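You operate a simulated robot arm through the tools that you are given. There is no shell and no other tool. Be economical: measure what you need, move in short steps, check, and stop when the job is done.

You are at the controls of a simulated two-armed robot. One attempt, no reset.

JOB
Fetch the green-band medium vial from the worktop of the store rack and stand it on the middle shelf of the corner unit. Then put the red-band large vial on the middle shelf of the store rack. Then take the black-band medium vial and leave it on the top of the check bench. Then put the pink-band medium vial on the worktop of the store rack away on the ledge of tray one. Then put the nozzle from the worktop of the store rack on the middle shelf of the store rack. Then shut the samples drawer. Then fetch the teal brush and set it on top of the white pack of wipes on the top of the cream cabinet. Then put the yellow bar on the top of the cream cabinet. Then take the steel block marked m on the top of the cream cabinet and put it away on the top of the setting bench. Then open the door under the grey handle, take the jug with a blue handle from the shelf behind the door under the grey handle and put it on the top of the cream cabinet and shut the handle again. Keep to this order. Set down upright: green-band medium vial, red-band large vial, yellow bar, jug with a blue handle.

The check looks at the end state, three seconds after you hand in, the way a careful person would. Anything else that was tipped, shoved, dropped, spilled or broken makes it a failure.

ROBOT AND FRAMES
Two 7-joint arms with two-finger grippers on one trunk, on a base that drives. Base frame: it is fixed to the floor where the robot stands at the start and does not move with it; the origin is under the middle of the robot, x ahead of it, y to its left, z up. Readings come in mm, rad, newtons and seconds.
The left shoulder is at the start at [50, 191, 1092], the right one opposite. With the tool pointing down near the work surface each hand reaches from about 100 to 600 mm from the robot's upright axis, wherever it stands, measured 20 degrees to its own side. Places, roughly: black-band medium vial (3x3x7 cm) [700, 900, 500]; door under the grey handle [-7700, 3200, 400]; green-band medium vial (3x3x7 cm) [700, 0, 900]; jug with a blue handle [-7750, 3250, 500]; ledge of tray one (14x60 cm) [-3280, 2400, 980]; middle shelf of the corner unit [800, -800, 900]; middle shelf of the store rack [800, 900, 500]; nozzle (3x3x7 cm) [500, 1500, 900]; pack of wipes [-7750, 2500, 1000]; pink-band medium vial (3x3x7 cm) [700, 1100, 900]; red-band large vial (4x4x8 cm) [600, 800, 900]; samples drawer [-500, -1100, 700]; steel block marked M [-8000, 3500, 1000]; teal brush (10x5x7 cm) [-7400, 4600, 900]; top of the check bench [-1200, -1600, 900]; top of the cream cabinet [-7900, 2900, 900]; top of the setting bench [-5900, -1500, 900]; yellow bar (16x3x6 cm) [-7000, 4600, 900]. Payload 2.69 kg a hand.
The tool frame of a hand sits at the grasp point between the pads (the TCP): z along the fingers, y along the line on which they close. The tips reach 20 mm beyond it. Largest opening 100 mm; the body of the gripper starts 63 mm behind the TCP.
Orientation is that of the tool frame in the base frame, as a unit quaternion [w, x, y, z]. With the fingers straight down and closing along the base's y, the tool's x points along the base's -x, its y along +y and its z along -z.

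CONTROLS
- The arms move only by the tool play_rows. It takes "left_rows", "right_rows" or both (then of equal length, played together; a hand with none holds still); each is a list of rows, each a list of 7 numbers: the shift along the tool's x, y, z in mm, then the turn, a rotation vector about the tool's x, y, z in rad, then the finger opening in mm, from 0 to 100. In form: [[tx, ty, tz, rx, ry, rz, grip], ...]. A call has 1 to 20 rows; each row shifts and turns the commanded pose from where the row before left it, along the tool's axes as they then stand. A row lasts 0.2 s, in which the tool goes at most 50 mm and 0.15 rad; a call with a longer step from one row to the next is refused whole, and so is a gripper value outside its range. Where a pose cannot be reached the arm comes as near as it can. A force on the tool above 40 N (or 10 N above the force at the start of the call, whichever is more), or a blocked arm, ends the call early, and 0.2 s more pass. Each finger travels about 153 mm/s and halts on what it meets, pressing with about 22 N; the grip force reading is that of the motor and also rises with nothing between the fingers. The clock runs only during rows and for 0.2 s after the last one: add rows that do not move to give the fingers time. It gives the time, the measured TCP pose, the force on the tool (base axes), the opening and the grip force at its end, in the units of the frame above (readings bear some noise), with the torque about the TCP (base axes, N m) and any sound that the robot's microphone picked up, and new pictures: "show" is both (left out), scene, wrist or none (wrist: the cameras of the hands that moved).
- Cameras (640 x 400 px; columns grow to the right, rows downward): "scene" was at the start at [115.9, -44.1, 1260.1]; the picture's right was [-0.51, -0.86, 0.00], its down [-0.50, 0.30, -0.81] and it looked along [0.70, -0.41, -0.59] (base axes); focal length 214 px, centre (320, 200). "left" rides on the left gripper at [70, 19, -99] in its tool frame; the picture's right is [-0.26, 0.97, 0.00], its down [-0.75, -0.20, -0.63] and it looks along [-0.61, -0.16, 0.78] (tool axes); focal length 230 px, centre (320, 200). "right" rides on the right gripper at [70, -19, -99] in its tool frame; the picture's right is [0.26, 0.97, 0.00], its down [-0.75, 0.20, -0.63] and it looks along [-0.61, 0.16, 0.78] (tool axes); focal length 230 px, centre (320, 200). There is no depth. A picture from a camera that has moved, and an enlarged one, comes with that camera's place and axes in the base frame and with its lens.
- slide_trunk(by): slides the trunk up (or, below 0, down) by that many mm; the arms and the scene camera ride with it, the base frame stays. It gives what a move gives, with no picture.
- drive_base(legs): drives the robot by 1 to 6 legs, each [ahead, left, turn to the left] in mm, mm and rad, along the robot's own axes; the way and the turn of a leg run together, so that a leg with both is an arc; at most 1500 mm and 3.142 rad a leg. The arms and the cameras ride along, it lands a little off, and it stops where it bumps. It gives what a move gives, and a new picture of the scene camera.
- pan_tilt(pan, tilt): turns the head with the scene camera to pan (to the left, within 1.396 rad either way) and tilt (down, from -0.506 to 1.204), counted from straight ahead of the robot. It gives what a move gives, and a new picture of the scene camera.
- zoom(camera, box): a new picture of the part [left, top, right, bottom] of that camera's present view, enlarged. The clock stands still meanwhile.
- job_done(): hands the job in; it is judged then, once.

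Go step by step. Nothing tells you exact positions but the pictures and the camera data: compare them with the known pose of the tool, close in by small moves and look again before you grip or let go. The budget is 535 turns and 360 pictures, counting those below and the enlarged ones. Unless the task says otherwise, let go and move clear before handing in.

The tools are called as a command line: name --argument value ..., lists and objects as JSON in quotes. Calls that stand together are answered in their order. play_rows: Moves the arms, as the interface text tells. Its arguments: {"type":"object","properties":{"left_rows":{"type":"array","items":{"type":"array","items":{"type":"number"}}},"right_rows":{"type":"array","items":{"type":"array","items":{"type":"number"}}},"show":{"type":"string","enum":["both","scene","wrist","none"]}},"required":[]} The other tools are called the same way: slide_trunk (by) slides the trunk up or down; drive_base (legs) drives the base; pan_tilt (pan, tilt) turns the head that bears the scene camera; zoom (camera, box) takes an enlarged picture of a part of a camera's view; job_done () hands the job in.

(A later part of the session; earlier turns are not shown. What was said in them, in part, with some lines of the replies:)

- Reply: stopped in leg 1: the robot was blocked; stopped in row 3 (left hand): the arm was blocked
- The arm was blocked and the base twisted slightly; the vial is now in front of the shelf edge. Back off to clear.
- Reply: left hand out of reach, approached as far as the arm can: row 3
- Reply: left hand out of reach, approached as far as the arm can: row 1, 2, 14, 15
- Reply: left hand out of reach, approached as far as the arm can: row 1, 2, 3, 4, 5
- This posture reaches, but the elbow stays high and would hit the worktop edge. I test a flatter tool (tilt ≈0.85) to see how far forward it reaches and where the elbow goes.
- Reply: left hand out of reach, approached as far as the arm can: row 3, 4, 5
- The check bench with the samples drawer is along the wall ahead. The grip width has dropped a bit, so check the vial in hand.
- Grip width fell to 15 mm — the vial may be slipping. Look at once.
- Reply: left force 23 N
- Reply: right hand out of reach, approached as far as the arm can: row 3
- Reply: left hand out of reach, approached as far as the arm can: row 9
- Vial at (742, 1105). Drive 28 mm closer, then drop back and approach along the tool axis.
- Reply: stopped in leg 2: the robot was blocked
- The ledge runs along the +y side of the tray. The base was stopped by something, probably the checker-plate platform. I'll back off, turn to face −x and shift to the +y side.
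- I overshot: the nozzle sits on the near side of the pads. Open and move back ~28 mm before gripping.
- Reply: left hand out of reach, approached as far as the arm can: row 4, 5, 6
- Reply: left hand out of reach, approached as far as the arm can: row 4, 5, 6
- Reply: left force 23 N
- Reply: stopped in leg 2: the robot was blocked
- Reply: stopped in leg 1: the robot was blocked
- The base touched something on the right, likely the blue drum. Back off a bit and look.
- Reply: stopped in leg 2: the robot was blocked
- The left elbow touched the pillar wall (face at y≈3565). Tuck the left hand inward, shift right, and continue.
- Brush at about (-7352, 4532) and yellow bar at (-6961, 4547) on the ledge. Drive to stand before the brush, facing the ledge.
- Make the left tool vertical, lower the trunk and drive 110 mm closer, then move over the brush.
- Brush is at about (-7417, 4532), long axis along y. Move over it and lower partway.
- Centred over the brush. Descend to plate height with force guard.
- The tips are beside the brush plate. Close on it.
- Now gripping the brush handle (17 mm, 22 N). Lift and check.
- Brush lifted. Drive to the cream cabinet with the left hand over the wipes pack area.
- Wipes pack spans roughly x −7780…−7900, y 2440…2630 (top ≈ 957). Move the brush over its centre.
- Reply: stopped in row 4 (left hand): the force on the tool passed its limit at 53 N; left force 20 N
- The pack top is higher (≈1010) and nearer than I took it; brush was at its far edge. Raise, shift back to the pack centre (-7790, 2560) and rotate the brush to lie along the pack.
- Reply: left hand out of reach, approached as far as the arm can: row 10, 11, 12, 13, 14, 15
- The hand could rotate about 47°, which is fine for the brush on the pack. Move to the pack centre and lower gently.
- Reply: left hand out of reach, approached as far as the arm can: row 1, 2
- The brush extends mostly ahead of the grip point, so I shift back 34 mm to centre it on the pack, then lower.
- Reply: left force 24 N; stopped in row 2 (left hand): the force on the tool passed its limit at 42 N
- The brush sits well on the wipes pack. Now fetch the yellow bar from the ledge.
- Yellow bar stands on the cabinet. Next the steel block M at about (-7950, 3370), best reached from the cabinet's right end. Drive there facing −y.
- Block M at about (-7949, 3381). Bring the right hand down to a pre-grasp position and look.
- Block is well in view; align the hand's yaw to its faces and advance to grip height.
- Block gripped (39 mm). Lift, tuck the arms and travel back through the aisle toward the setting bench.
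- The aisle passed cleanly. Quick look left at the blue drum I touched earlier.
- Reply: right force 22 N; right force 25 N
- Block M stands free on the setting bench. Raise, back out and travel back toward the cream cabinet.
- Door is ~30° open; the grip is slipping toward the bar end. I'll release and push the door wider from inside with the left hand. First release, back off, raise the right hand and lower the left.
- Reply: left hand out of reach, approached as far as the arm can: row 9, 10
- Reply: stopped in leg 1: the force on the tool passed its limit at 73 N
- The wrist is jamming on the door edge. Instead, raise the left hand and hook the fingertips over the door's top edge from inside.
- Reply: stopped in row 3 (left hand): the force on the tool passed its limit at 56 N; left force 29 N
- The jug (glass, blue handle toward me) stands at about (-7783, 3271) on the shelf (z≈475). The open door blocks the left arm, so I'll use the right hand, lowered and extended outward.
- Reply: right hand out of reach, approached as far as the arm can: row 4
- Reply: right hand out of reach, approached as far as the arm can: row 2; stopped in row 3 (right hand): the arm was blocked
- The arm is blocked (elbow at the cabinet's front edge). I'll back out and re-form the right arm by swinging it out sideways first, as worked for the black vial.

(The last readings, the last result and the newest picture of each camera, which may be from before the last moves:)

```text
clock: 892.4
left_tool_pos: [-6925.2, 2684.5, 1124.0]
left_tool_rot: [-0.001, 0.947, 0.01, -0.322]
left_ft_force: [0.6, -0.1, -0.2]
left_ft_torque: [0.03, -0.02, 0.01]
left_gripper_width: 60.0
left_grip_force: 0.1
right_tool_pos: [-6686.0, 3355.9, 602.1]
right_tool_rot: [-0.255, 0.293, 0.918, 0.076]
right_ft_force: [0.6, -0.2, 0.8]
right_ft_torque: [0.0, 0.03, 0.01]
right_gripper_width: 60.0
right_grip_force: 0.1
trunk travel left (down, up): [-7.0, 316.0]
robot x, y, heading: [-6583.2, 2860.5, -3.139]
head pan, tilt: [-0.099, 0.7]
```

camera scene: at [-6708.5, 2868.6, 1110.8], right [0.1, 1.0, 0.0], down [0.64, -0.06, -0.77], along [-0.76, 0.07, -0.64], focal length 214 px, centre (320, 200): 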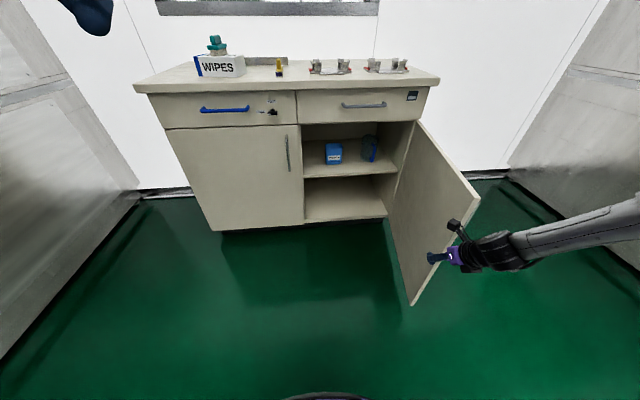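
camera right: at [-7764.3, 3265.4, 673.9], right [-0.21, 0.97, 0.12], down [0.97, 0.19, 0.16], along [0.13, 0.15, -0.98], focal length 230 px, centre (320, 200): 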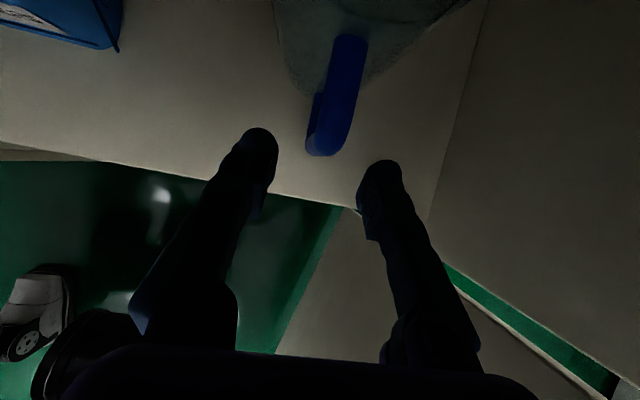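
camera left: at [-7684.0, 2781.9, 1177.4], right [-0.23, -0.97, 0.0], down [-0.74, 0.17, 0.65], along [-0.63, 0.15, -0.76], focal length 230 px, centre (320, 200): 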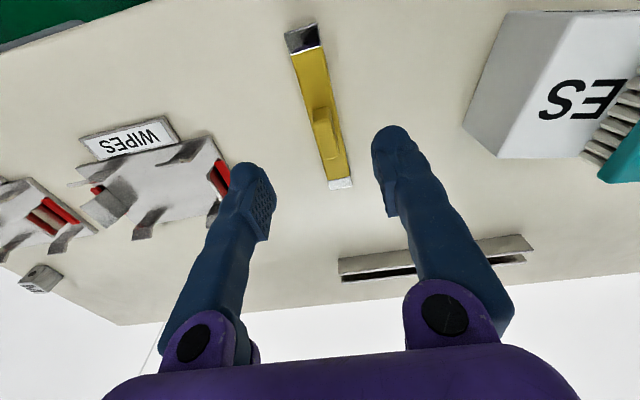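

play_rows --right_rows '[[19.8, -25.9, 17, 0, 0, 0, 60], [19.8, -25.9, 17, 0, 0, 0, 60], [19.8, -25.9, 17, 0, 0, 0, 60], [19.8, -25.9, 17, 0, 0, 0, 60], [19.8, -25.9, 17, 0, 0, 0, 60], [19.8, -25.9, 17, 0, 0, 0, 60], [19.8, -25.9, 17, 0, 0, 0, 60], [19.8, -25.9, 17, 0, 0, 0, 60], [0, 0, 0, 0.064, 0, -0.107, 60], [0, 0, 0, 0.064, 0, -0.107, 60], [0, 0, 0, 0.064, 0, -0.107, 60], [0, 0, 0, 0.064, 0, -0.107, 60], [30.2, -17, 18, 0, 0, 0, 60], [30.2, -17, 18, 0, 0, 0, 60], [30.2, -17, 18, 0, 0, 0, 60], [0, 0, 0, 0, 0, 0, 60]]' --show "none"

pan_tilt --pan -1.2 --tilt 0.7

```text
clock: 895.8
left_tool_pos: [-6924.5, 2686.3, 1125.2]
left_tool_rot: [-0.002, 0.947, 0.009, -0.322]
left_ft_force: [0.4, 0.6, 0.6]
left_ft_torque: [0.01, 0.02, 0.0]
left_gripper_width: 59.8
left_grip_force: 0.1
right_tool_pos: [-7085.6, 3264.7, 570.0]
right_tool_rot: [-0.268, 0.056, 0.962, 0.01]
right_ft_force: [0.5, 0.0, 0.2]
right_ft_torque: [-0.05, 0.0, 0.01]
right_gripper_width: 59.9
right_grip_force: 0.1
trunk travel left (down, up): [-7.0, 316.0]
robot x, y, heading: [-6588.7, 2857.6, -3.139]
head pan, tilt: [-0.099, 0.7]
```

```text
clock: 897.1
left_tool_pos: [-6925.5, 2684.7, 1124.9]
left_tool_rot: [0.0, 0.947, 0.011, -0.322]
left_ft_force: [0.3, 0.6, -0.1]
left_ft_torque: [0.01, -0.01, 0.02]
left_gripper_width: 60.1
left_grip_force: 0.1
right_tool_pos: [-7084.3, 3263.9, 569.9]
right_tool_rot: [-0.268, 0.056, 0.962, 0.01]
right_ft_force: [-0.4, -0.2, 0.4]
right_ft_torque: [0.01, 0.03, 0.01]
right_gripper_width: 60.0
right_grip_force: 0.0
trunk travel left (down, up): [-7.0, 316.0]
robot x, y, heading: [-6587.0, 2861.9, -3.141]
head pan, tilt: [-1.201, 0.7]
camera scene: at [-6654.9, 2939.5, 1110.8], right [0.93, 0.36, 0.0], down [0.23, -0.6, -0.76], along [-0.28, 0.71, -0.64], focal length 214 px, centre (320, 200)
```

scene: 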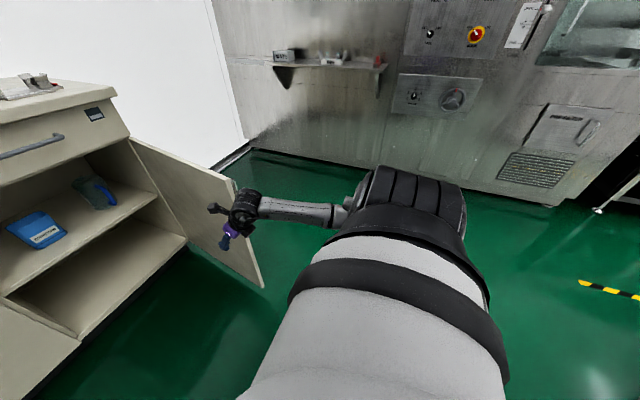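

The arm now has a lateral elbow and reaches well. Drive in, passing left of the door's end first, then shift right.

drive_base --legs '[[0, 60, 0], [500, 0, 0], [0, -72, 0], [135, 0, 0]]'

zoom --camera "right" --box '[0, 0, 640, 400]'

```text
clock: 900.4
left_tool_pos: [-7330.8, 2625.4, 1124.6]
left_tool_rot: [-0.001, 0.947, 0.008, -0.321]
left_ft_force: [0.5, 0.0, 0.1]
left_ft_torque: [-0.01, 0.03, 0.03]
left_gripper_width: 60.2
left_grip_force: 0.0
right_tool_pos: [-7479.4, 3205.6, 558.6]
right_tool_rot: [-0.256, 0.061, 0.965, 0.011]
right_ft_force: [0.0, 0.4, 0.3]
right_ft_torque: [-0.01, 0.02, 0.02]
right_gripper_width: 59.9
right_grip_force: 0.0
trunk travel left (down, up): [-7.0, 316.0]
robot x, y, heading: [-6989.1, 2798.6, 3.14]
head pan, tilt: [-1.201, 0.7]
stopped in leg 2: the robot was blocked; the commanded pose is now the measured one
camera scene: at [-7059.5, 2878.1, 1110.7], right [0.93, 0.36, 0.0], down [0.23, -0.6, -0.76], along [-0.27, 0.71, -0.64], focal length 214 px, centre (320, 200)
```

scene: 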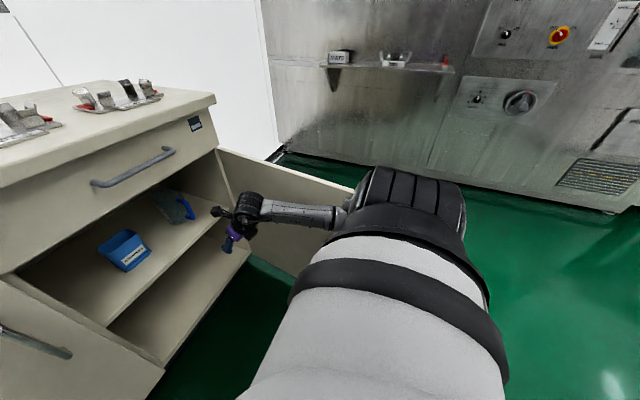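

```text
1.00 times, centred on (320, 200) of right (not enlarged: the box is as wide or as high as the picture)
camera zoom: at [-7492.9, 3189.4, 679.6], right [-0.1, 0.99, 0.12], down [0.98, 0.08, 0.17], along [0.16, 0.13, -0.98], focal length 230 px, centre (320, 200)
```

zoom: 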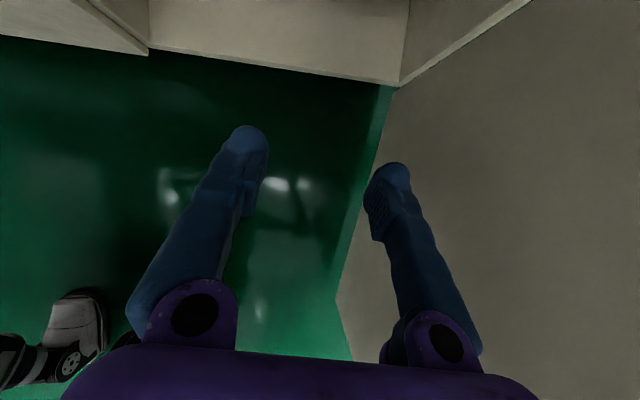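

The elbow met the end of the door. Back off a little and push the door wider by strafing right with the arm inside it.

drive_base --legs '[[-75, 0, 0], [0, -260, 0]]'

```text
clock: 903.5
left_tool_pos: [-7253.4, 2853.5, 1123.7]
left_tool_rot: [-0.002, 0.946, 0.008, -0.323]
left_ft_force: [-0.2, 0.2, -0.9]
left_ft_torque: [0.02, 0.03, 0.02]
left_gripper_width: 59.7
left_grip_force: 0.1
right_tool_pos: [-7401.4, 3421.6, 556.9]
right_tool_rot: [-0.255, 0.055, 0.965, 0.001]
right_ft_force: [0.3, -0.4, 0.4]
right_ft_torque: [-0.02, -0.01, 0.01]
right_gripper_width: 60.0
right_grip_force: 0.1
trunk travel left (down, up): [-7.0, 316.0]
robot x, y, heading: [-6914.2, 3030.9, 3.138]
head pan, tilt: [-1.201, 0.7]
stopped in leg 2: the robot was blocked; the commanded pose is now the measured one
camera scene: at [-6982.3, 3106.3, 1111.0], right [0.93, 0.36, 0.0], down [0.23, -0.6, -0.77], along [-0.28, 0.72, -0.64], focal length 214 px, centre (320, 200)
```

scene: 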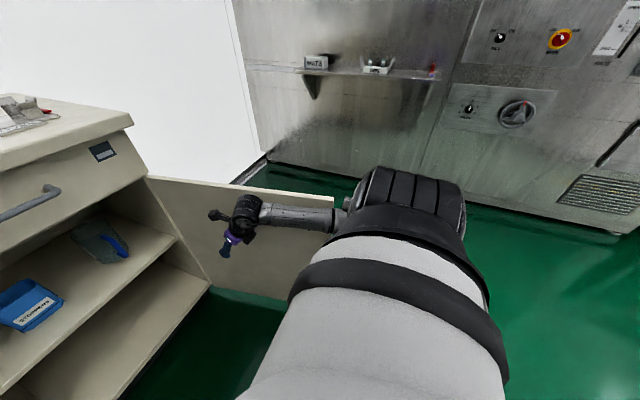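

The door is now at ~99°. Realign with the jug handle and drive in.

drive_base --legs '[[0, 143, 0], [325, 0, 0]]'

zoom --camera "right" --box '[160, 0, 480, 200]'

```text
clock: 907.2
left_tool_pos: [-7580.8, 2713.3, 1123.4]
left_tool_rot: [-0.001, 0.947, 0.007, -0.321]
left_ft_force: [0.0, -0.1, 0.0]
left_ft_torque: [0.0, -0.02, -0.02]
left_gripper_width: 60.1
left_grip_force: 0.1
right_tool_pos: [-7725.6, 3282.6, 555.1]
right_tool_rot: [-0.254, 0.057, 0.965, 0.0]
right_ft_force: [0.5, 0.2, -0.7]
right_ft_torque: [-0.01, -0.01, 0.03]
right_gripper_width: 60.0
right_grip_force: 0.0
trunk travel left (down, up): [-7.0, 316.0]
robot x, y, heading: [-7240.8, 2886.7, 3.144]
head pan, tilt: [-1.201, 0.7]
camera scene: at [-7308.6, 2967.1, 1110.8], right [0.93, 0.36, 0.0], down [0.23, -0.6, -0.76], along [-0.27, 0.71, -0.64], focal length 214 px, centre (320, 200)
```

scene: 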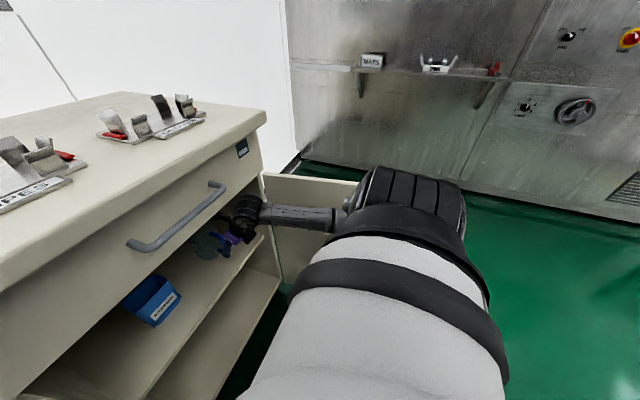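

```text
2.00 times, centred on (320, 100) of right
camera zoom: at [-7739.9, 3268.3, 676.2], right [-0.12, 0.99, 0.1], down [0.98, 0.1, 0.17], along [0.16, 0.12, -0.98], focal length 460 px, centre (320, 400)
```

zoom: 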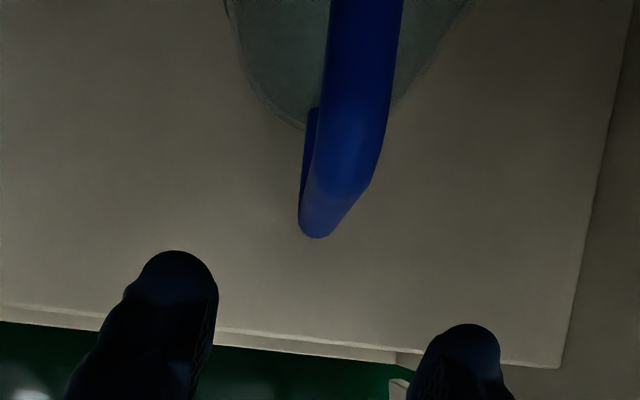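

Handle is ~55 mm ahead, centred. Advance and close on it.

drive_base --legs '[[57, 0, 0]]'

play_rows --right_rows '[[0, 0, 0, 0, 0, 0, 44], [0, 0, 0, 0, 0, 0, 26], [0, 0, 0, 0, 0, 0, 8], [0, 0, 0, 0, 0, 0, 5], [0, 0, 0, 0, 0, 0, 5]]' --show "wrist"

```text
clock: 908.1
left_tool_pos: [-7613.9, 2717.7, 1122.9]
left_tool_rot: [-0.002, 0.947, 0.004, -0.32]
left_ft_force: [0.1, -0.6, -0.8]
left_ft_torque: [-0.04, 0.0, 0.0]
left_gripper_width: 59.7
left_grip_force: 0.1
right_tool_pos: [-7749.0, 3282.7, 550.6]
right_tool_rot: [-0.251, 0.055, 0.966, 0.0]
right_ft_force: [0.6, 0.3, 0.1]
right_ft_torque: [0.0, 0.02, 0.0]
right_gripper_width: 59.8
right_grip_force: 0.1
trunk travel left (down, up): [-7.0, 316.0]
robot x, y, heading: [-7271.0, 2887.6, 3.129]
head pan, tilt: [-1.201, 0.7]
stopped in leg 1: the robot was blocked; the commanded pose is now the measured one
camera scene: at [-7339.5, 2968.1, 1110.8], right [0.94, 0.35, 0.0], down [0.23, -0.6, -0.76], along [-0.27, 0.72, -0.64], focal length 214 px, centre (320, 200)
```

scene: 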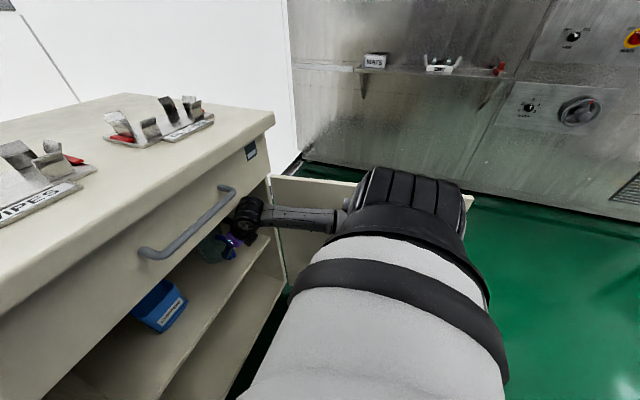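

```text
clock: 909.3
left_tool_pos: [-7614.0, 2717.8, 1123.4]
left_tool_rot: [-0.001, 0.947, 0.004, -0.321]
left_ft_force: [0.9, -0.3, 0.2]
left_ft_torque: [0.01, 0.0, -0.04]
left_gripper_width: 60.0
left_grip_force: 0.0
right_tool_pos: [-7748.8, 3281.6, 549.8]
right_tool_rot: [-0.25, 0.055, 0.967, 0.0]
right_ft_force: [0.2, -0.2, 0.2]
right_ft_torque: [-0.03, -0.01, 0.03]
right_gripper_width: 5.2
right_grip_force: 0.1
trunk travel left (down, up): [-7.0, 316.0]
robot x, y, heading: [-7269.7, 2884.0, 3.13]
head pan, tilt: [-1.201, 0.7]
camera right: at [-7763.7, 3268.6, 671.4], right [-0.12, 0.99, 0.1], down [0.98, 0.1, 0.18], along [0.17, 0.12, -0.98], focal length 230 px, centre (320, 200)
```

right: 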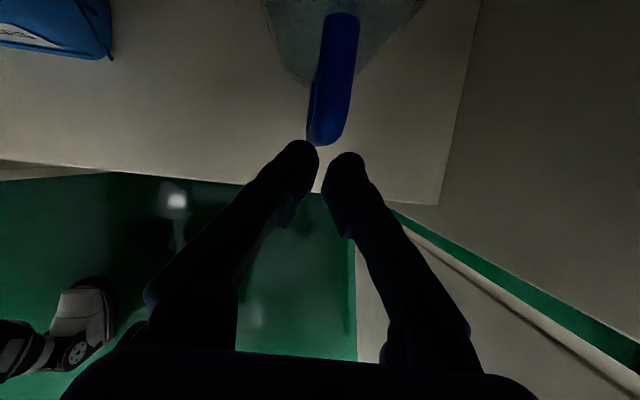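

The base/arm was blocked before reaching the handle. Zoom on the wrist area to see the contact.

zoom --camera "scene" --box '[120, 140, 400, 310]'

```text
2.29 times, centred on (260, 225) of scene
camera zoom: at [-7339.3, 2968.4, 1110.7], right [0.94, 0.35, 0.0], down [0.23, -0.6, -0.76], along [-0.27, 0.72, -0.64], focal length 490 px, centre (457, 143)
```

zoom: 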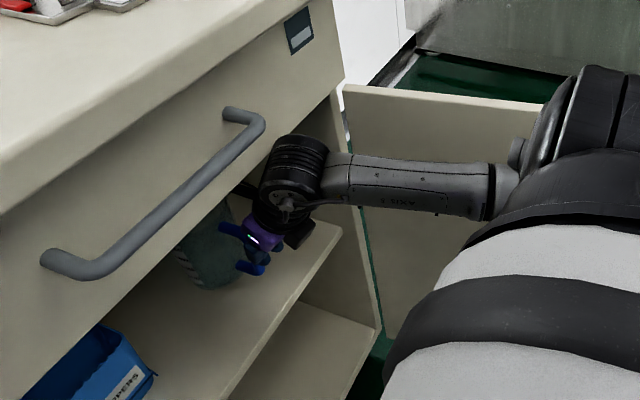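

The wrist housing meets the drawer front: the tool must be flatter. Back off 130 mm, tilt the tool to about 1.1 rad and open the fingers.

drive_base --legs '[[-130, 0, 0.012]]'

play_rows --right_rows '[[0, 0, 0, 0, 0.12, 0, 40], [0, 0, 0, 0, 0.12, 0, 60], [0, 0, 0, 0, 0.12, 0, 60], [0, 0, 0, 0, 0.12, 0, 60], [0, 0, 0, 0, 0.12, 0, 60], [0, 0, 0, 0, 0, 0, 60]]' --show "none"

```text
clock: 910.6
left_tool_pos: [-7483.9, 2711.2, 1124.0]
left_tool_rot: [-0.001, 0.948, 0.01, -0.32]
left_ft_force: [0.1, -0.1, 0.4]
left_ft_torque: [-0.01, 0.07, -0.03]
left_gripper_width: 59.9
left_grip_force: 0.0
right_tool_pos: [-7624.8, 3275.3, 550.6]
right_tool_rot: [-0.251, 0.048, 0.967, -0.003]
right_ft_force: [-0.1, 0.4, 0.0]
right_ft_torque: [0.03, -0.03, 0.04]
right_gripper_width: 5.2
right_grip_force: 0.1
trunk travel left (down, up): [-7.0, 316.0]
robot x, y, heading: [-7141.7, 2887.3, -3.136]
head pan, tilt: [-1.201, 0.7]
camera scene: at [-7212.0, 2966.5, 1110.8], right [0.93, 0.36, 0.0], down [0.23, -0.6, -0.77], along [-0.28, 0.71, -0.64], focal length 214 px, centre (320, 200)
```

scene: 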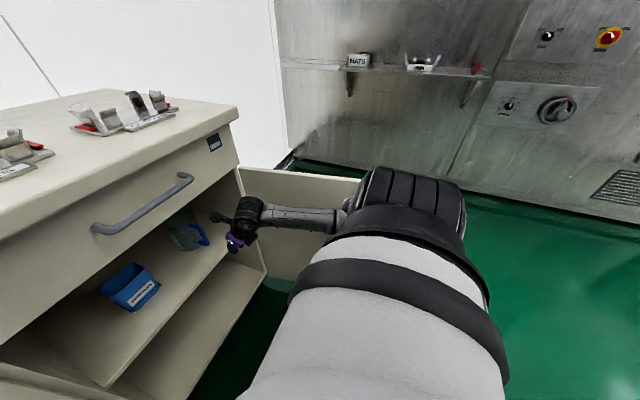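

```text
clock: 912.0
left_tool_pos: [-7482.2, 2710.8, 1122.8]
left_tool_rot: [0.0, 0.947, 0.011, -0.32]
left_ft_force: [0.5, 0.6, -1.7]
left_ft_torque: [0.0, 0.0, 0.02]
left_gripper_width: 60.0
left_grip_force: 0.1
right_tool_pos: [-7628.9, 3273.0, 553.9]
right_tool_rot: [-0.526, 0.047, 0.849, 0.013]
right_ft_force: [0.6, 0.5, 0.1]
right_ft_torque: [-0.05, -0.02, 0.0]
right_gripper_width: 60.2
right_grip_force: 0.1
right hand out of reach, approached as far as the arm can: row 3
trunk travel left (down, up): [-7.0, 316.0]
robot x, y, heading: [-7140.5, 2885.6, -3.135]
head pan, tilt: [-1.201, 0.7]
```

Tilt is now 1.1 rad. Drive in 148 mm and close on the handle.

drive_base --legs '[[148, -6, 0]]'

play_rows --right_rows '[[0, 0, 0, 0, 0, 0, 44], [0, 0, 0, 0, 0, 0, 26], [0, 0, 0, 0, 0, 0, 8], [0, 0, 0, 0, 0, 0, 5], [0, 0, 0, 0, 0, 0, 5]]' --show "wrist"

```text
clock: 913.4
left_tool_pos: [-7632.2, 2717.1, 1122.1]
left_tool_rot: [0.001, 0.948, 0.01, -0.32]
left_ft_force: [0.9, -0.3, -0.1]
left_ft_torque: [0.0, -0.05, 0.01]
left_gripper_width: 59.8
left_grip_force: 0.1
right_tool_pos: [-7778.4, 3279.4, 554.8]
right_tool_rot: [-0.525, 0.048, 0.849, 0.014]
right_ft_force: [1.0, 0.4, 0.6]
right_ft_torque: [0.02, 0.02, 0.05]
right_gripper_width: 60.0
right_grip_force: 0.0
trunk travel left (down, up): [-7.0, 316.0]
robot x, y, heading: [-7290.4, 2894.1, -3.139]
head pan, tilt: [-1.201, 0.7]
camera scene: at [-7360.0, 2972.1, 1110.8], right [0.93, 0.36, 0.0], down [0.23, -0.6, -0.76], along [-0.28, 0.71, -0.64], focal length 214 px, centre (320, 200)
```

scene: 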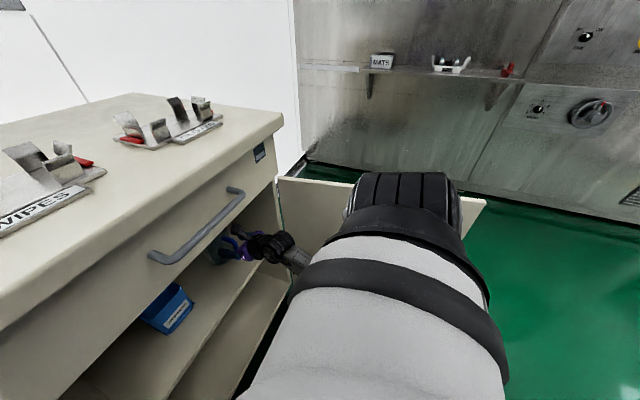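

```text
clock: 914.6
left_tool_pos: [-7632.2, 2717.6, 1123.4]
left_tool_rot: [0.0, 0.947, 0.01, -0.32]
left_ft_force: [0.7, -0.7, 0.5]
left_ft_torque: [-0.02, 0.0, -0.02]
left_gripper_width: 59.9
left_grip_force: 0.0
right_tool_pos: [-7778.5, 3279.3, 555.7]
right_tool_rot: [-0.526, 0.047, 0.849, 0.013]
right_ft_force: [-0.6, 0.1, 0.4]
right_ft_torque: [0.06, 0.1, 0.03]
right_gripper_width: 13.5
right_grip_force: 22.2
trunk travel left (down, up): [-7.0, 316.0]
robot x, y, heading: [-7290.7, 2892.2, -3.139]
head pan, tilt: [-1.201, 0.7]
camera right: at [-7722.0, 3257.6, 662.0], right [-0.02, 0.98, 0.2], down [0.91, 0.1, -0.4], along [-0.41, 0.18, -0.9], focal length 230 px, centre (320, 200)
```

right: 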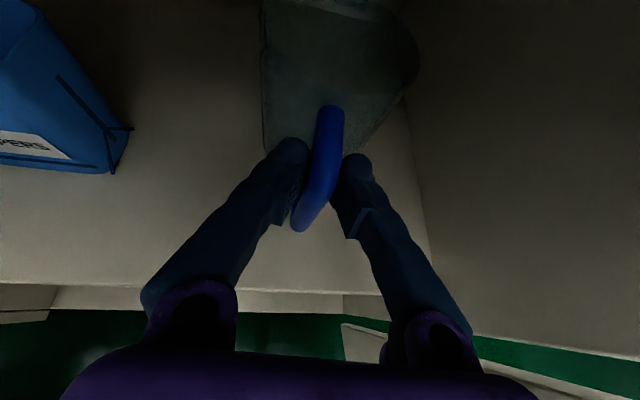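

Handle gripped (13.5 mm, 22 N). Lift a few millimetres and check the load.

play_rows --right_rows '[[4.5, 0, -2.3, 0, 0, 0, 5], [4.5, 0, -2.3, 0, 0, 0, 5], [4.5, 0, -2.3, 0, 0, 0, 5], [4.5, 0, -2.3, 0, 0, 0, 5], [0, 0, 0, 0, 0, 0, 5]]' --show "wrist"

```text
clock: 915.8
left_tool_pos: [-7631.6, 2717.6, 1123.8]
left_tool_rot: [0.0, 0.947, 0.01, -0.32]
left_ft_force: [0.4, -0.1, 0.2]
left_ft_torque: [0.03, 0.01, 0.02]
left_gripper_width: 59.8
left_grip_force: 0.1
right_tool_pos: [-7778.0, 3280.4, 573.9]
right_tool_rot: [-0.526, 0.048, 0.849, 0.014]
right_ft_force: [-0.6, -0.3, -1.4]
right_ft_torque: [-0.01, -0.12, 0.01]
right_gripper_width: 13.2
right_grip_force: 21.8
trunk travel left (down, up): [-7.0, 316.0]
robot x, y, heading: [-7290.9, 2893.8, -3.14]
head pan, tilt: [-1.201, 0.7]
camera right: at [-7721.5, 3258.6, 682.0], right [-0.02, 0.98, 0.2], down [0.91, 0.1, -0.39], along [-0.41, 0.18, -0.9], focal length 230 px, centre (320, 200)
```

right: 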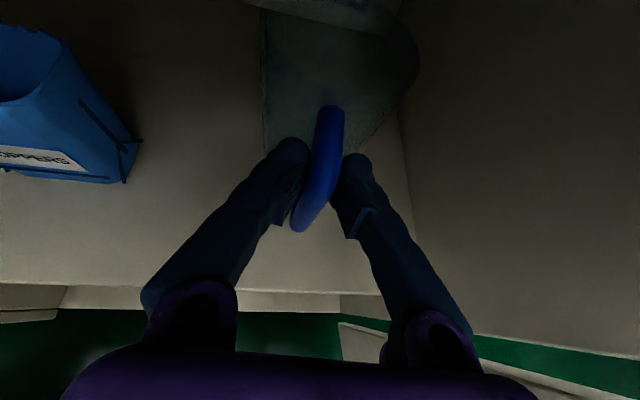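

The jug lifts level and light (~1.4 N). Back straight out, shift left, then raise trunk and arm above the cabinet top.

drive_base --legs '[[-360, 0, 0], [0, 130, 0]]'

slide_trunk --by 310

play_rows --right_rows '[[26.7, 0, -13.6, 0, 0, 0, 5], [26.7, 0, -13.6, 0, 0, 0, 5], [26.7, 0, -13.6, 0, 0, 0, 5], [26.7, 0, -13.6, 0, 0, 0, 5], [26.7, 0, -13.6, 0, 0, 0, 5], [13, 0, -6.8, 0, 0, 0, 5], [0, 0, 0, 0, 0, 0, 5]]' --show "none"

```text
clock: 919.5
left_tool_pos: [-7268.3, 2588.9, 1123.9]
left_tool_rot: [0.0, 0.947, 0.011, -0.321]
left_ft_force: [-0.5, 0.1, 0.3]
left_ft_torque: [0.0, 0.01, 0.02]
left_gripper_width: 60.2
left_grip_force: 0.1
right_tool_pos: [-7414.9, 3150.2, 575.3]
right_tool_rot: [-0.525, 0.046, 0.85, 0.012]
right_ft_force: [-0.6, -1.3, -2.3]
right_ft_torque: [0.0, -0.1, 0.02]
right_gripper_width: 13.5
right_grip_force: 22.6
trunk travel left (down, up): [-7.0, 316.0]
robot x, y, heading: [-6924.4, 2761.8, -3.13]
head pan, tilt: [-1.201, 0.7]
camera scene: at [-6997.7, 2843.3, 1110.8], right [0.93, 0.37, 0.0], down [0.24, -0.6, -0.76], along [-0.28, 0.71, -0.64], focal length 214 px, centre (320, 200)
```

scene: 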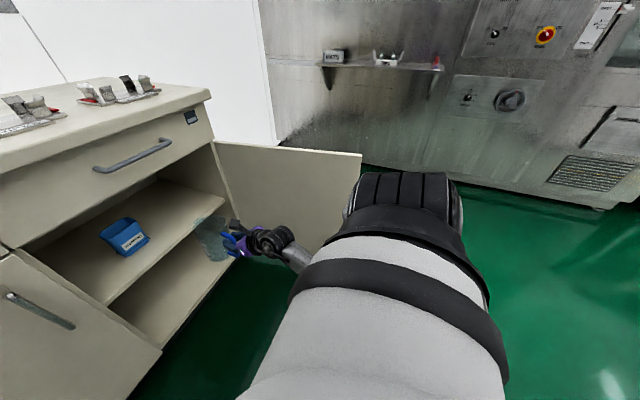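

```text
clock: 922.6
left_tool_pos: [-7269.0, 2588.3, 1433.0]
left_tool_rot: [0.001, 0.947, 0.012, -0.32]
left_ft_force: [-0.1, -0.2, 0.1]
left_ft_torque: [-0.04, 0.0, 0.01]
left_gripper_width: 59.7
left_grip_force: 0.0
right_tool_pos: [-7415.0, 3149.8, 884.5]
right_tool_rot: [-0.525, 0.046, 0.85, 0.012]
right_ft_force: [0.3, -0.4, -2.0]
right_ft_torque: [0.0, -0.11, -0.01]
right_gripper_width: 12.9
right_grip_force: 22.3
trunk travel left (down, up): [-317.0, 6.0]
robot x, y, heading: [-6929.4, 2765.2, -3.132]
head pan, tilt: [-1.201, 0.7]
```

```text
clock: 924.2
left_tool_pos: [-7268.8, 2588.3, 1433.9]
left_tool_rot: [0.001, 0.948, 0.012, -0.319]
left_ft_force: [1.1, 0.1, 0.1]
left_ft_torque: [0.01, 0.04, 0.0]
left_gripper_width: 59.7
left_grip_force: 0.1
right_tool_pos: [-7414.1, 3153.9, 1050.0]
right_tool_rot: [-0.525, 0.048, 0.85, 0.013]
right_ft_force: [0.9, 0.2, -1.0]
right_ft_torque: [0.01, -0.12, 0.0]
right_gripper_width: 13.4
right_grip_force: 22.6
trunk travel left (down, up): [-317.0, 6.0]
robot x, y, heading: [-6925.8, 2763.3, -3.141]
head pan, tilt: [-1.201, 0.7]
```

drive_base --legs '[[225, -11, 0]]'

pan_tilt --pan -0.45 --tilt 0.75

```text
clock: 925.9
left_tool_pos: [-7492.9, 2600.1, 1432.8]
left_tool_rot: [0.0, 0.947, 0.011, -0.32]
left_ft_force: [-0.3, -0.2, -0.8]
left_ft_torque: [0.02, -0.02, 0.04]
left_gripper_width: 60.0
left_grip_force: 0.0
right_tool_pos: [-7637.0, 3165.8, 1048.9]
right_tool_rot: [-0.525, 0.047, 0.85, 0.013]
right_ft_force: [-0.6, 0.0, -1.7]
right_ft_torque: [-0.04, -0.09, 0.04]
right_gripper_width: 12.2
right_grip_force: 21.5
trunk travel left (down, up): [-317.0, 6.0]
robot x, y, heading: [-7152.1, 2775.8, -3.142]
head pan, tilt: [-1.201, 0.7]
camera scene: at [-7221.4, 2853.8, 1420.7], right [0.93, 0.36, 0.0], down [0.23, -0.6, -0.76], along [-0.28, 0.71, -0.64], focal length 214 px, centre (320, 200)
```

scene: 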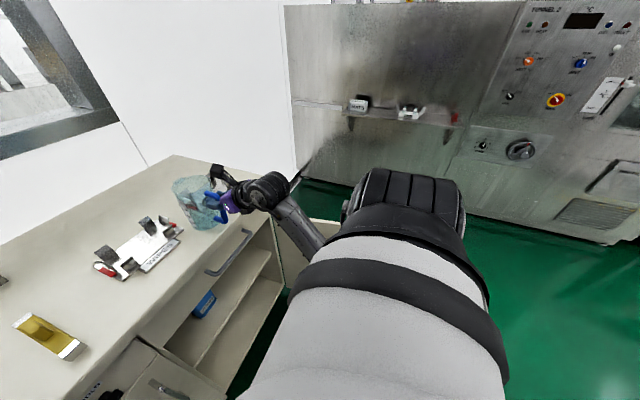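

```text
clock: 927.0
left_tool_pos: [-7491.7, 2599.0, 1433.7]
left_tool_rot: [0.0, 0.947, 0.01, -0.32]
left_ft_force: [1.2, -0.5, -0.3]
left_ft_torque: [0.02, 0.03, 0.0]
left_gripper_width: 59.9
left_grip_force: 0.0
right_tool_pos: [-7636.2, 3166.5, 1048.5]
right_tool_rot: [-0.525, 0.048, 0.85, 0.013]
right_ft_force: [0.9, -1.1, -1.3]
right_ft_torque: [0.0, -0.08, -0.02]
right_gripper_width: 12.4
right_grip_force: 22.2
trunk travel left (down, up): [-317.0, 6.0]
robot x, y, heading: [-7151.4, 2775.9, -3.138]
head pan, tilt: [-0.45, 0.75]
camera scene: at [-7264.7, 2810.6, 1416.5], right [0.43, 0.9, 0.0], down [0.61, -0.3, -0.73], along [-0.66, 0.32, -0.68], focal length 214 px, centre (320, 200)
```

scene: 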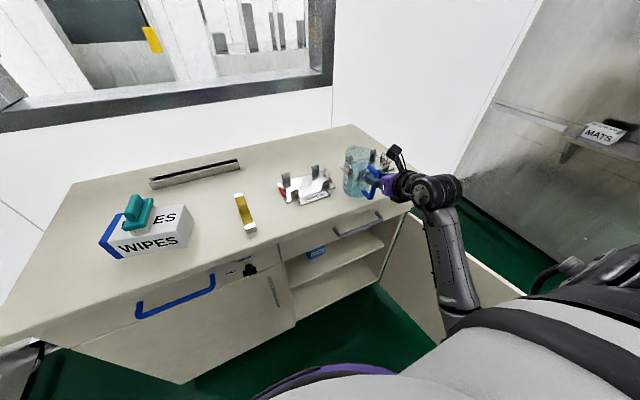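

Best free spot is the gap between the two holders, jug centre about (-7712, 3112). Shift left 48 mm and lower part-way, then check.

drive_base --legs '[[10, 48, 0]]'

slide_trunk --by -30

zoom --camera "scene" --box '[250, 120, 450, 245]'

```text
clock: 928.1
left_tool_pos: [-7501.1, 2552.4, 1433.4]
left_tool_rot: [-0.001, 0.947, 0.009, -0.32]
left_ft_force: [-1.1, -0.1, 0.8]
left_ft_torque: [0.03, 0.0, 0.01]
left_gripper_width: 60.2
left_grip_force: 0.1
right_tool_pos: [-7645.6, 3118.1, 1048.7]
right_tool_rot: [-0.525, 0.048, 0.85, 0.014]
right_ft_force: [0.3, -0.1, -1.4]
right_ft_torque: [-0.02, -0.13, 0.01]
right_gripper_width: 8.3
right_grip_force: 21.9
trunk travel left (down, up): [-317.0, 6.0]
robot x, y, heading: [-7162.6, 2725.8, -3.14]
head pan, tilt: [-0.45, 0.75]
camera scene: at [-7274.5, 2762.4, 1416.5], right [0.43, 0.9, 0.0], down [0.61, -0.3, -0.73], along [-0.66, 0.32, -0.68], focal length 214 px, centre (320, 200)
```

scene: 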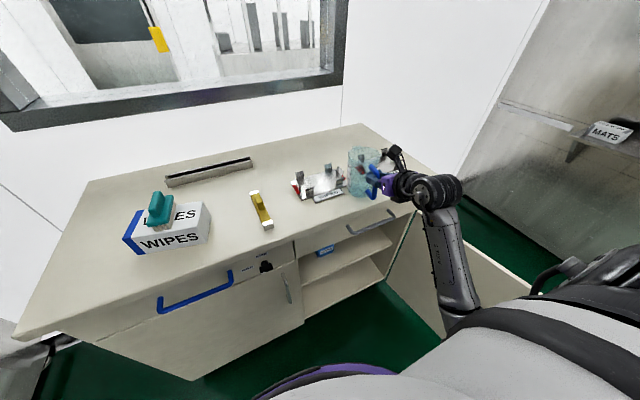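

```text
clock: 928.8
left_tool_pos: [-7500.9, 2551.3, 1403.0]
left_tool_rot: [0.0, 0.947, 0.011, -0.321]
left_ft_force: [0.1, 0.1, 0.0]
left_ft_torque: [0.04, 0.0, -0.02]
left_gripper_width: 59.9
left_grip_force: 0.1
right_tool_pos: [-7645.8, 3118.0, 1019.3]
right_tool_rot: [-0.525, 0.047, 0.85, 0.013]
right_ft_force: [-0.5, -0.5, 0.4]
right_ft_torque: [0.03, 0.01, 0.02]
right_gripper_width: 5.4
right_grip_force: 0.8
trunk travel left (down, up): [-287.0, 36.0]
robot x, y, heading: [-7160.3, 2725.7, -3.142]
head pan, tilt: [-0.45, 0.75]
```

```text
3.20 times, centred on (350, 182) of scene
camera zoom: at [-7273.6, 2762.4, 1386.6], right [0.43, 0.9, 0.0], down [0.61, -0.3, -0.73], along [-0.66, 0.32, -0.68], focal length 686 px, centre (224, 256)
```

zoom: 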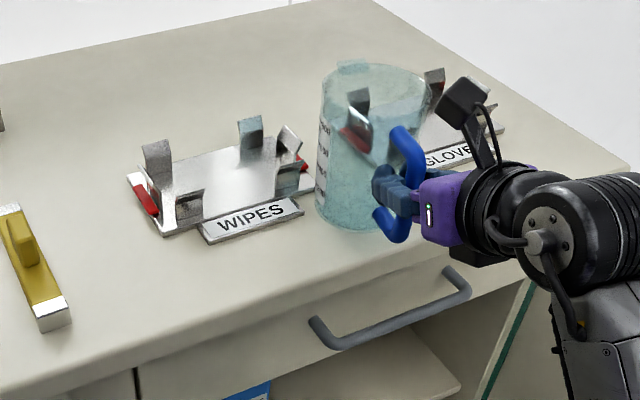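

The jug slid out of the fingers but appears to be standing upright on the cabinet. Look from the wrist camera before moving.

zoom --camera "right" --box '[0, 0, 640, 400]'

```text
1.00 times, centred on (320, 200) of right (not enlarged: the box is as wide or as high as the picture)
camera zoom: at [-7590.3, 3096.7, 1126.3], right [-0.02, 0.98, 0.2], down [0.91, 0.1, -0.39], along [-0.41, 0.18, -0.9], focal length 230 px, centre (320, 200)
```

zoom: 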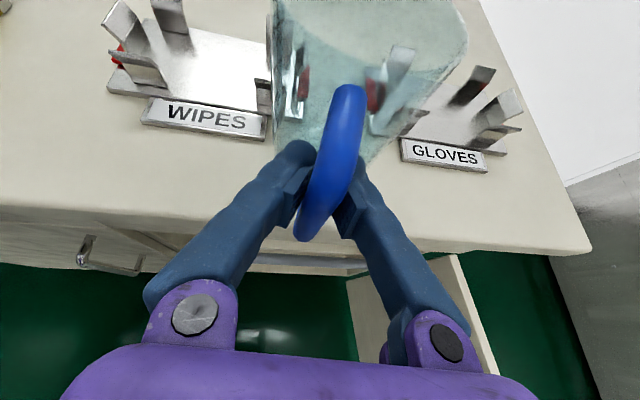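

The jug rests on the cabinet (no load on the hand) with the bar just outside the closed fingers. Open slowly so the bar can pass, then retreat straight back.

play_rows --right_rows '[[0, 0, 0, 0, 0, 0, 20], [0, 0, 0, 0, 0, 0, 36], [0, 0, 0, 0, 0, 0, 56], [0, 0, 0, 0, 0, 0, 60]]' --show "wrist"

```text
clock: 929.8
left_tool_pos: [-7501.4, 2550.6, 1403.4]
left_tool_rot: [0.0, 0.947, 0.01, -0.32]
left_ft_force: [0.0, 0.8, -0.7]
left_ft_torque: [0.01, 0.03, -0.02]
left_gripper_width: 59.9
left_grip_force: 0.0
right_tool_pos: [-7646.0, 3117.5, 1018.9]
right_tool_rot: [-0.525, 0.047, 0.85, 0.012]
right_ft_force: [-0.2, -0.4, -0.3]
right_ft_torque: [-0.02, 0.02, 0.0]
right_gripper_width: 60.0
right_grip_force: 0.0
trunk travel left (down, up): [-287.0, 36.0]
robot x, y, heading: [-7161.6, 2722.1, -3.144]
head pan, tilt: [-0.45, 0.75]
camera right: at [-7590.7, 3096.8, 1126.5], right [-0.02, 0.98, 0.2], down [0.91, 0.1, -0.39], along [-0.41, 0.18, -0.9], focal length 230 px, centre (320, 200)
```

right: 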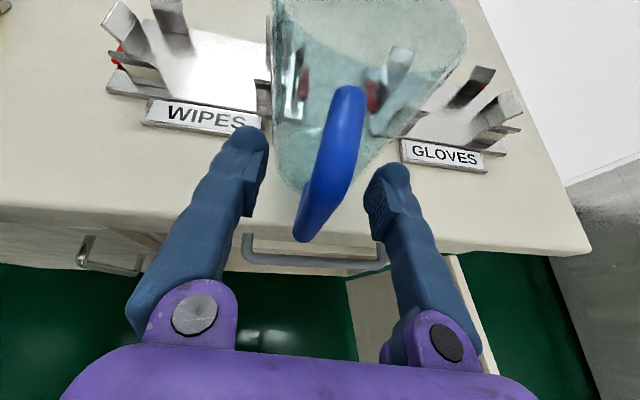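

The jug stands upright, about 45 mm inside the front edge. Retreat straight back and check.

drive_base --legs '[[-200, 0, 0]]'

zoom --camera "scene" --box '[220, 100, 460, 250]'

```text
clock: 931.4
left_tool_pos: [-7304.0, 2552.1, 1403.0]
left_tool_rot: [0.0, 0.947, 0.011, -0.321]
left_ft_force: [0.5, -0.1, 0.9]
left_ft_torque: [-0.01, 0.0, 0.02]
left_gripper_width: 60.0
left_grip_force: 0.0
right_tool_pos: [-7449.1, 3118.6, 1019.3]
right_tool_rot: [-0.526, 0.047, 0.849, 0.012]
right_ft_force: [0.0, 0.4, -0.2]
right_ft_torque: [0.03, 0.0, 0.01]
right_gripper_width: 59.9
right_grip_force: 0.0
trunk travel left (down, up): [-287.0, 36.0]
robot x, y, heading: [-6963.7, 2726.5, -3.136]
head pan, tilt: [-0.45, 0.75]
camera scene: at [-7076.6, 2762.9, 1386.6], right [0.43, 0.9, 0.0], down [0.61, -0.29, -0.73], along [-0.66, 0.32, -0.68], focal length 214 px, centre (320, 200)
```

scene: 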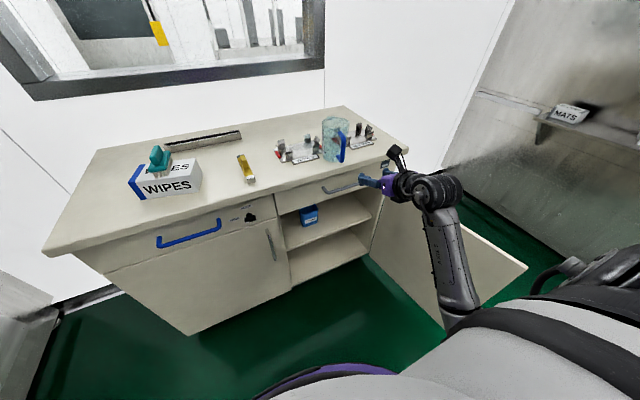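

```text
2.67 times, centred on (340, 175) of scene
camera zoom: at [-7076.6, 2762.9, 1386.6], right [0.43, 0.9, 0.0], down [0.61, -0.29, -0.73], along [-0.66, 0.32, -0.68], focal length 572 px, centre (267, 267)
```

zoom: 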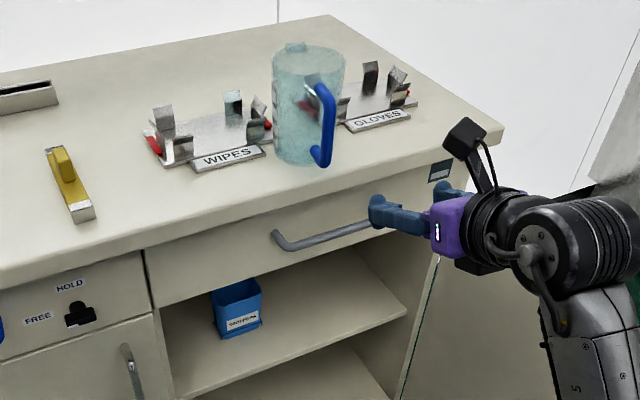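

The jug stands upright on the cabinet. Now close the door: bring the right hand around to the outer side of the open door and lower it.

drive_base --legs '[[-264, -524, 0]]'

slide_trunk --by -280

play_rows --right_rows '[[-32.7, 0, 16.7, 0, 0, 0, 20], [-32.7, 0, 16.7, 0, 0, 0, 5], [-32.7, 0, 16.7, 0, 0, 0, 5], [0, 0, 0, 0, 0, 0, 5]]' --show "none"

```text
clock: 936.5
left_tool_pos: [-7043.7, 3079.0, 1404.3]
left_tool_rot: [0.001, 0.947, 0.012, -0.32]
left_ft_force: [-0.4, 0.7, 0.1]
left_ft_torque: [0.01, 0.02, -0.04]
left_gripper_width: 60.3
left_grip_force: 0.1
right_tool_pos: [-7189.1, 3644.6, 1019.2]
right_tool_rot: [-0.525, 0.046, 0.85, 0.012]
right_ft_force: [0.5, -0.3, 0.4]
right_ft_torque: [-0.02, -0.03, 0.0]
right_gripper_width: 60.0
right_grip_force: 0.1
trunk travel left (down, up): [-287.0, 36.0]
robot x, y, heading: [-6700.0, 3256.1, -3.137]
head pan, tilt: [-0.45, 0.75]
camera scene: at [-6815.6, 3291.0, 1386.5], right [0.43, 0.9, 0.0], down [0.62, -0.29, -0.73], along [-0.66, 0.31, -0.68], focal length 214 px, centre (320, 200)
```

scene: 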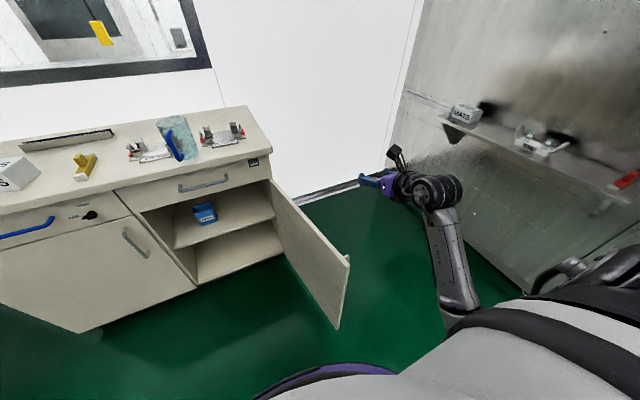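

```text
clock: 939.4
left_tool_pos: [-7042.8, 3078.4, 1123.5]
left_tool_rot: [0.0, 0.947, 0.012, -0.32]
left_ft_force: [0.6, -0.6, -0.3]
left_ft_torque: [0.01, 0.01, 0.02]
left_gripper_width: 59.9
left_grip_force: 0.1
right_tool_pos: [-7189.3, 3643.8, 739.5]
right_tool_rot: [-0.524, 0.046, 0.85, 0.011]
right_ft_force: [-0.3, 0.5, -0.4]
right_ft_torque: [0.0, -0.01, -0.01]
right_gripper_width: 59.8
right_grip_force: 0.0
trunk travel left (down, up): [-7.0, 316.0]
robot x, y, heading: [-6700.2, 3256.5, -3.134]
head pan, tilt: [-0.45, 0.75]
```

```text
clock: 940.4
left_tool_pos: [-7042.6, 3078.5, 1123.3]
left_tool_rot: [0.001, 0.947, 0.013, -0.32]
left_ft_force: [-0.2, 0.6, -0.7]
left_ft_torque: [0.03, 0.01, 0.0]
left_gripper_width: 59.9
left_grip_force: 0.1
right_tool_pos: [-7188.1, 3641.0, 627.1]
right_tool_rot: [-0.526, 0.045, 0.849, 0.012]
right_ft_force: [-0.6, 0.0, -0.1]
right_ft_torque: [0.01, -0.01, 0.01]
right_gripper_width: 4.8
right_grip_force: 0.0
trunk travel left (down, up): [-7.0, 316.0]
robot x, y, heading: [-6699.2, 3256.0, -3.131]
head pan, tilt: [-0.45, 0.75]
```

Push the door closed along its arc (first part).

drive_base --legs '[[15, 170, 0], [15, 110, 0], [72, 180, 0], [105, 105, 0]]'

```text
clock: 946.7
left_tool_pos: [-7245.5, 2511.0, 1123.5]
left_tool_rot: [0.0, 0.948, 0.013, -0.319]
left_ft_force: [-0.4, -0.3, -0.5]
left_ft_torque: [-0.03, 0.03, 0.0]
left_gripper_width: 59.9
left_grip_force: 0.0
right_tool_pos: [-7393.7, 3073.6, 628.8]
right_tool_rot: [-0.525, 0.046, 0.85, 0.012]
right_ft_force: [-0.4, 0.6, -0.1]
right_ft_torque: [0.01, -0.03, 0.0]
right_gripper_width: 5.0
right_grip_force: 0.1
trunk travel left (down, up): [-7.0, 316.0]
robot x, y, heading: [-6905.9, 2688.3, -3.131]
head pan, tilt: [-0.45, 0.75]
camera scene: at [-7019.2, 2723.0, 1106.5], right [0.43, 0.9, 0.0], down [0.62, -0.29, -0.73], along [-0.66, 0.31, -0.68], focal length 214 px, centre (320, 200)
```

scene: 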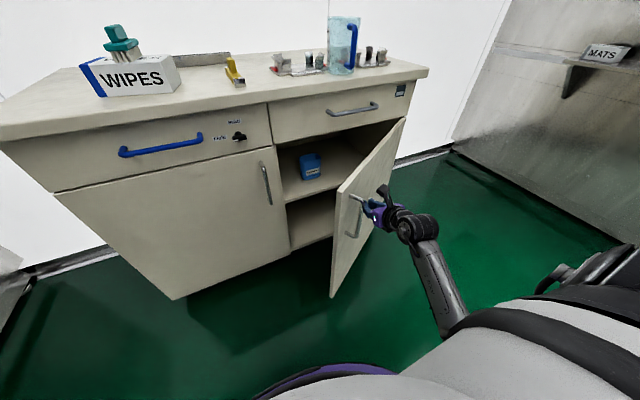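

Door is nearly closed (~30°). Push it straight in.

drive_base --legs '[[130, 0, 0], [100, 0, 0]]'

```text
clock: 948.8
left_tool_pos: [-7475.6, 2510.2, 1122.7]
left_tool_rot: [0.0, 0.947, 0.012, -0.32]
left_ft_force: [0.5, -0.1, 0.2]
left_ft_torque: [0.0, 0.0, 0.04]
left_gripper_width: 59.9
left_grip_force: 0.0
right_tool_pos: [-7622.2, 3071.5, 627.4]
right_tool_rot: [-0.525, 0.046, 0.85, 0.012]
right_ft_force: [0.4, -0.3, 0.0]
right_ft_torque: [0.0, 0.01, -0.01]
right_gripper_width: 5.0
right_grip_force: 0.1
trunk travel left (down, up): [-7.0, 316.0]
robot x, y, heading: [-7132.6, 2687.9, -3.138]
head pan, tilt: [-0.45, 0.75]
camera scene: at [-7248.0, 2721.6, 1106.5], right [0.43, 0.9, 0.0], down [0.62, -0.29, -0.73], along [-0.66, 0.31, -0.68], focal length 214 px, centre (320, 200)
```

scene: 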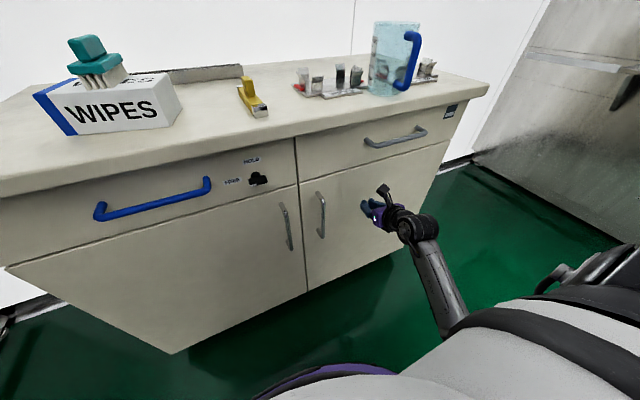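

The door looks flush. Press gently a little more with the arm to make sure it is shut.

play_rows --right_rows '[[4.5, 0, 8.9, 0, 0, 0, 5], [4.5, 0, 8.9, 0, 0, 0, 5], [4.5, 0, 8.9, 0, 0, 0, 5], [4.5, 0, 8.9, 0, 0, 0, 5]]' --show "none"

zoom --camera "scene" --box '[240, 100, 480, 290]'

```text
clock: 949.8
left_tool_pos: [-7473.8, 2509.9, 1123.5]
left_tool_rot: [0.001, 0.947, 0.012, -0.321]
left_ft_force: [-0.2, -0.4, 0.4]
left_ft_torque: [0.01, 0.0, 0.0]
left_gripper_width: 60.0
left_grip_force: 0.0
right_tool_pos: [-7660.1, 3076.9, 628.1]
right_tool_rot: [-0.525, 0.047, 0.85, 0.012]
right_ft_force: [11.7, -2.5, 2.3]
right_ft_torque: [-0.07, 0.06, 0.15]
right_gripper_width: 4.5
right_grip_force: 0.2
trunk travel left (down, up): [-7.0, 316.0]
robot x, y, heading: [-7132.0, 2684.6, -3.138]
head pan, tilt: [-0.45, 0.75]
```

```text
2.11 times, centred on (360, 195) of scene
camera zoom: at [-7246.9, 2721.4, 1106.7], right [0.43, 0.9, 0.0], down [0.61, -0.29, -0.73], along [-0.66, 0.31, -0.68], focal length 452 px, centre (236, 210)
```

zoom: 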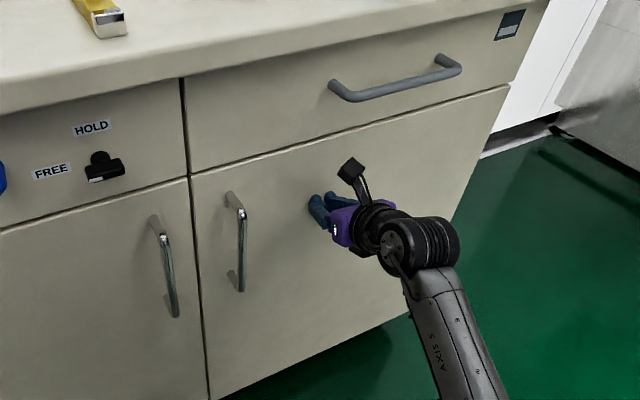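

Door shut. Withdraw clear.

drive_base --legs '[[-350, 0, 0]]'

zoom --camera "scene" --box '[0, 40, 480, 340]'

```text
clock: 952.0
left_tool_pos: [-7126.1, 2512.4, 1124.2]
left_tool_rot: [0.0, 0.947, 0.012, -0.32]
left_ft_force: [0.1, 0.1, 0.3]
left_ft_torque: [0.01, -0.01, -0.01]
left_gripper_width: 60.1
left_grip_force: 0.0
right_tool_pos: [-7313.5, 3078.4, 629.2]
right_tool_rot: [-0.525, 0.046, 0.85, 0.012]
right_ft_force: [-0.2, -0.2, -0.1]
right_ft_torque: [0.03, 0.01, 0.0]
right_gripper_width: 5.0
right_grip_force: 0.1
trunk travel left (down, up): [-7.0, 316.0]
robot x, y, heading: [-6785.7, 2689.4, -3.131]
head pan, tilt: [-0.45, 0.75]
camera scene: at [-6899.8, 2723.8, 1106.6], right [0.43, 0.9, 0.0], down [0.62, -0.29, -0.73], along [-0.66, 0.31, -0.68], focal length 214 px, centre (320, 200)
```

scene: 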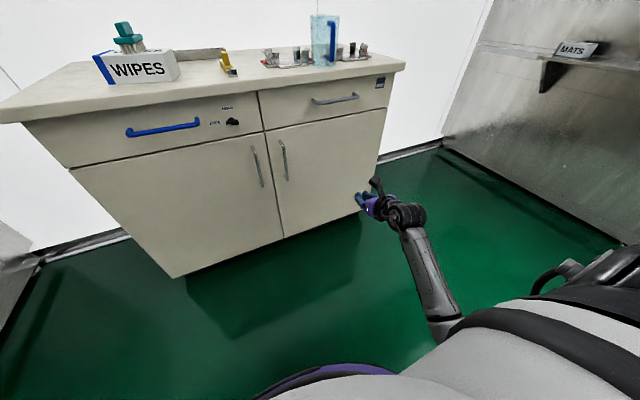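

```text
1.33 times, centred on (240, 190) of scene
camera zoom: at [-6899.8, 2723.8, 1106.6], right [0.43, 0.9, 0.0], down [0.62, -0.29, -0.73], along [-0.66, 0.31, -0.68], focal length 286 px, centre (427, 213)
```

zoom: 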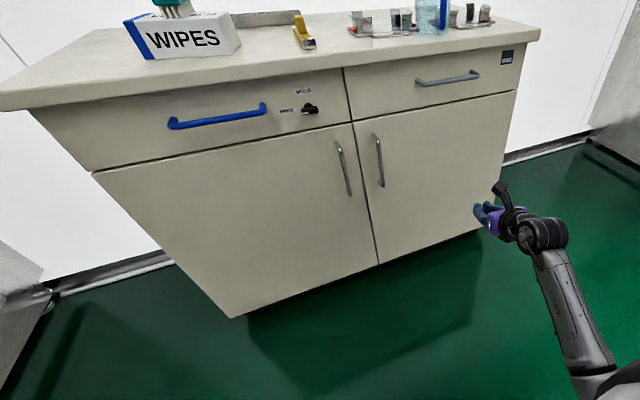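

The door is shut, and the jug, yellow bar, and wipes pack with the brush on it all stand on the cabinet. The hands are empty and clear, so I hand in.

job_done

```text
The job is handed in.
```

I did all ten steps in the order given and handed the job in. The result of the check was not returned to me.

I last saw the green vial, red vial, yellow bar and jug standing upright in their places, and the drawer and cabinet door shut.

Three things could count against it:

- **Blue drum:** my base stopped against something while moving sideways at about (-2060, 3990), probably the blue drum on the floor near there. I could not get a clear view afterwards to confirm it had not moved.
- **Filter skid by tray one:** the left arm bumped it once. From the pictures it did not appear to have shifted.
- **Jug:** it slipped out of the grip while being lowered, a fall of up to about 50 mm. It landed upright between the two holders, about 45 mm inside the cabinet's front edge, and looked undamaged.
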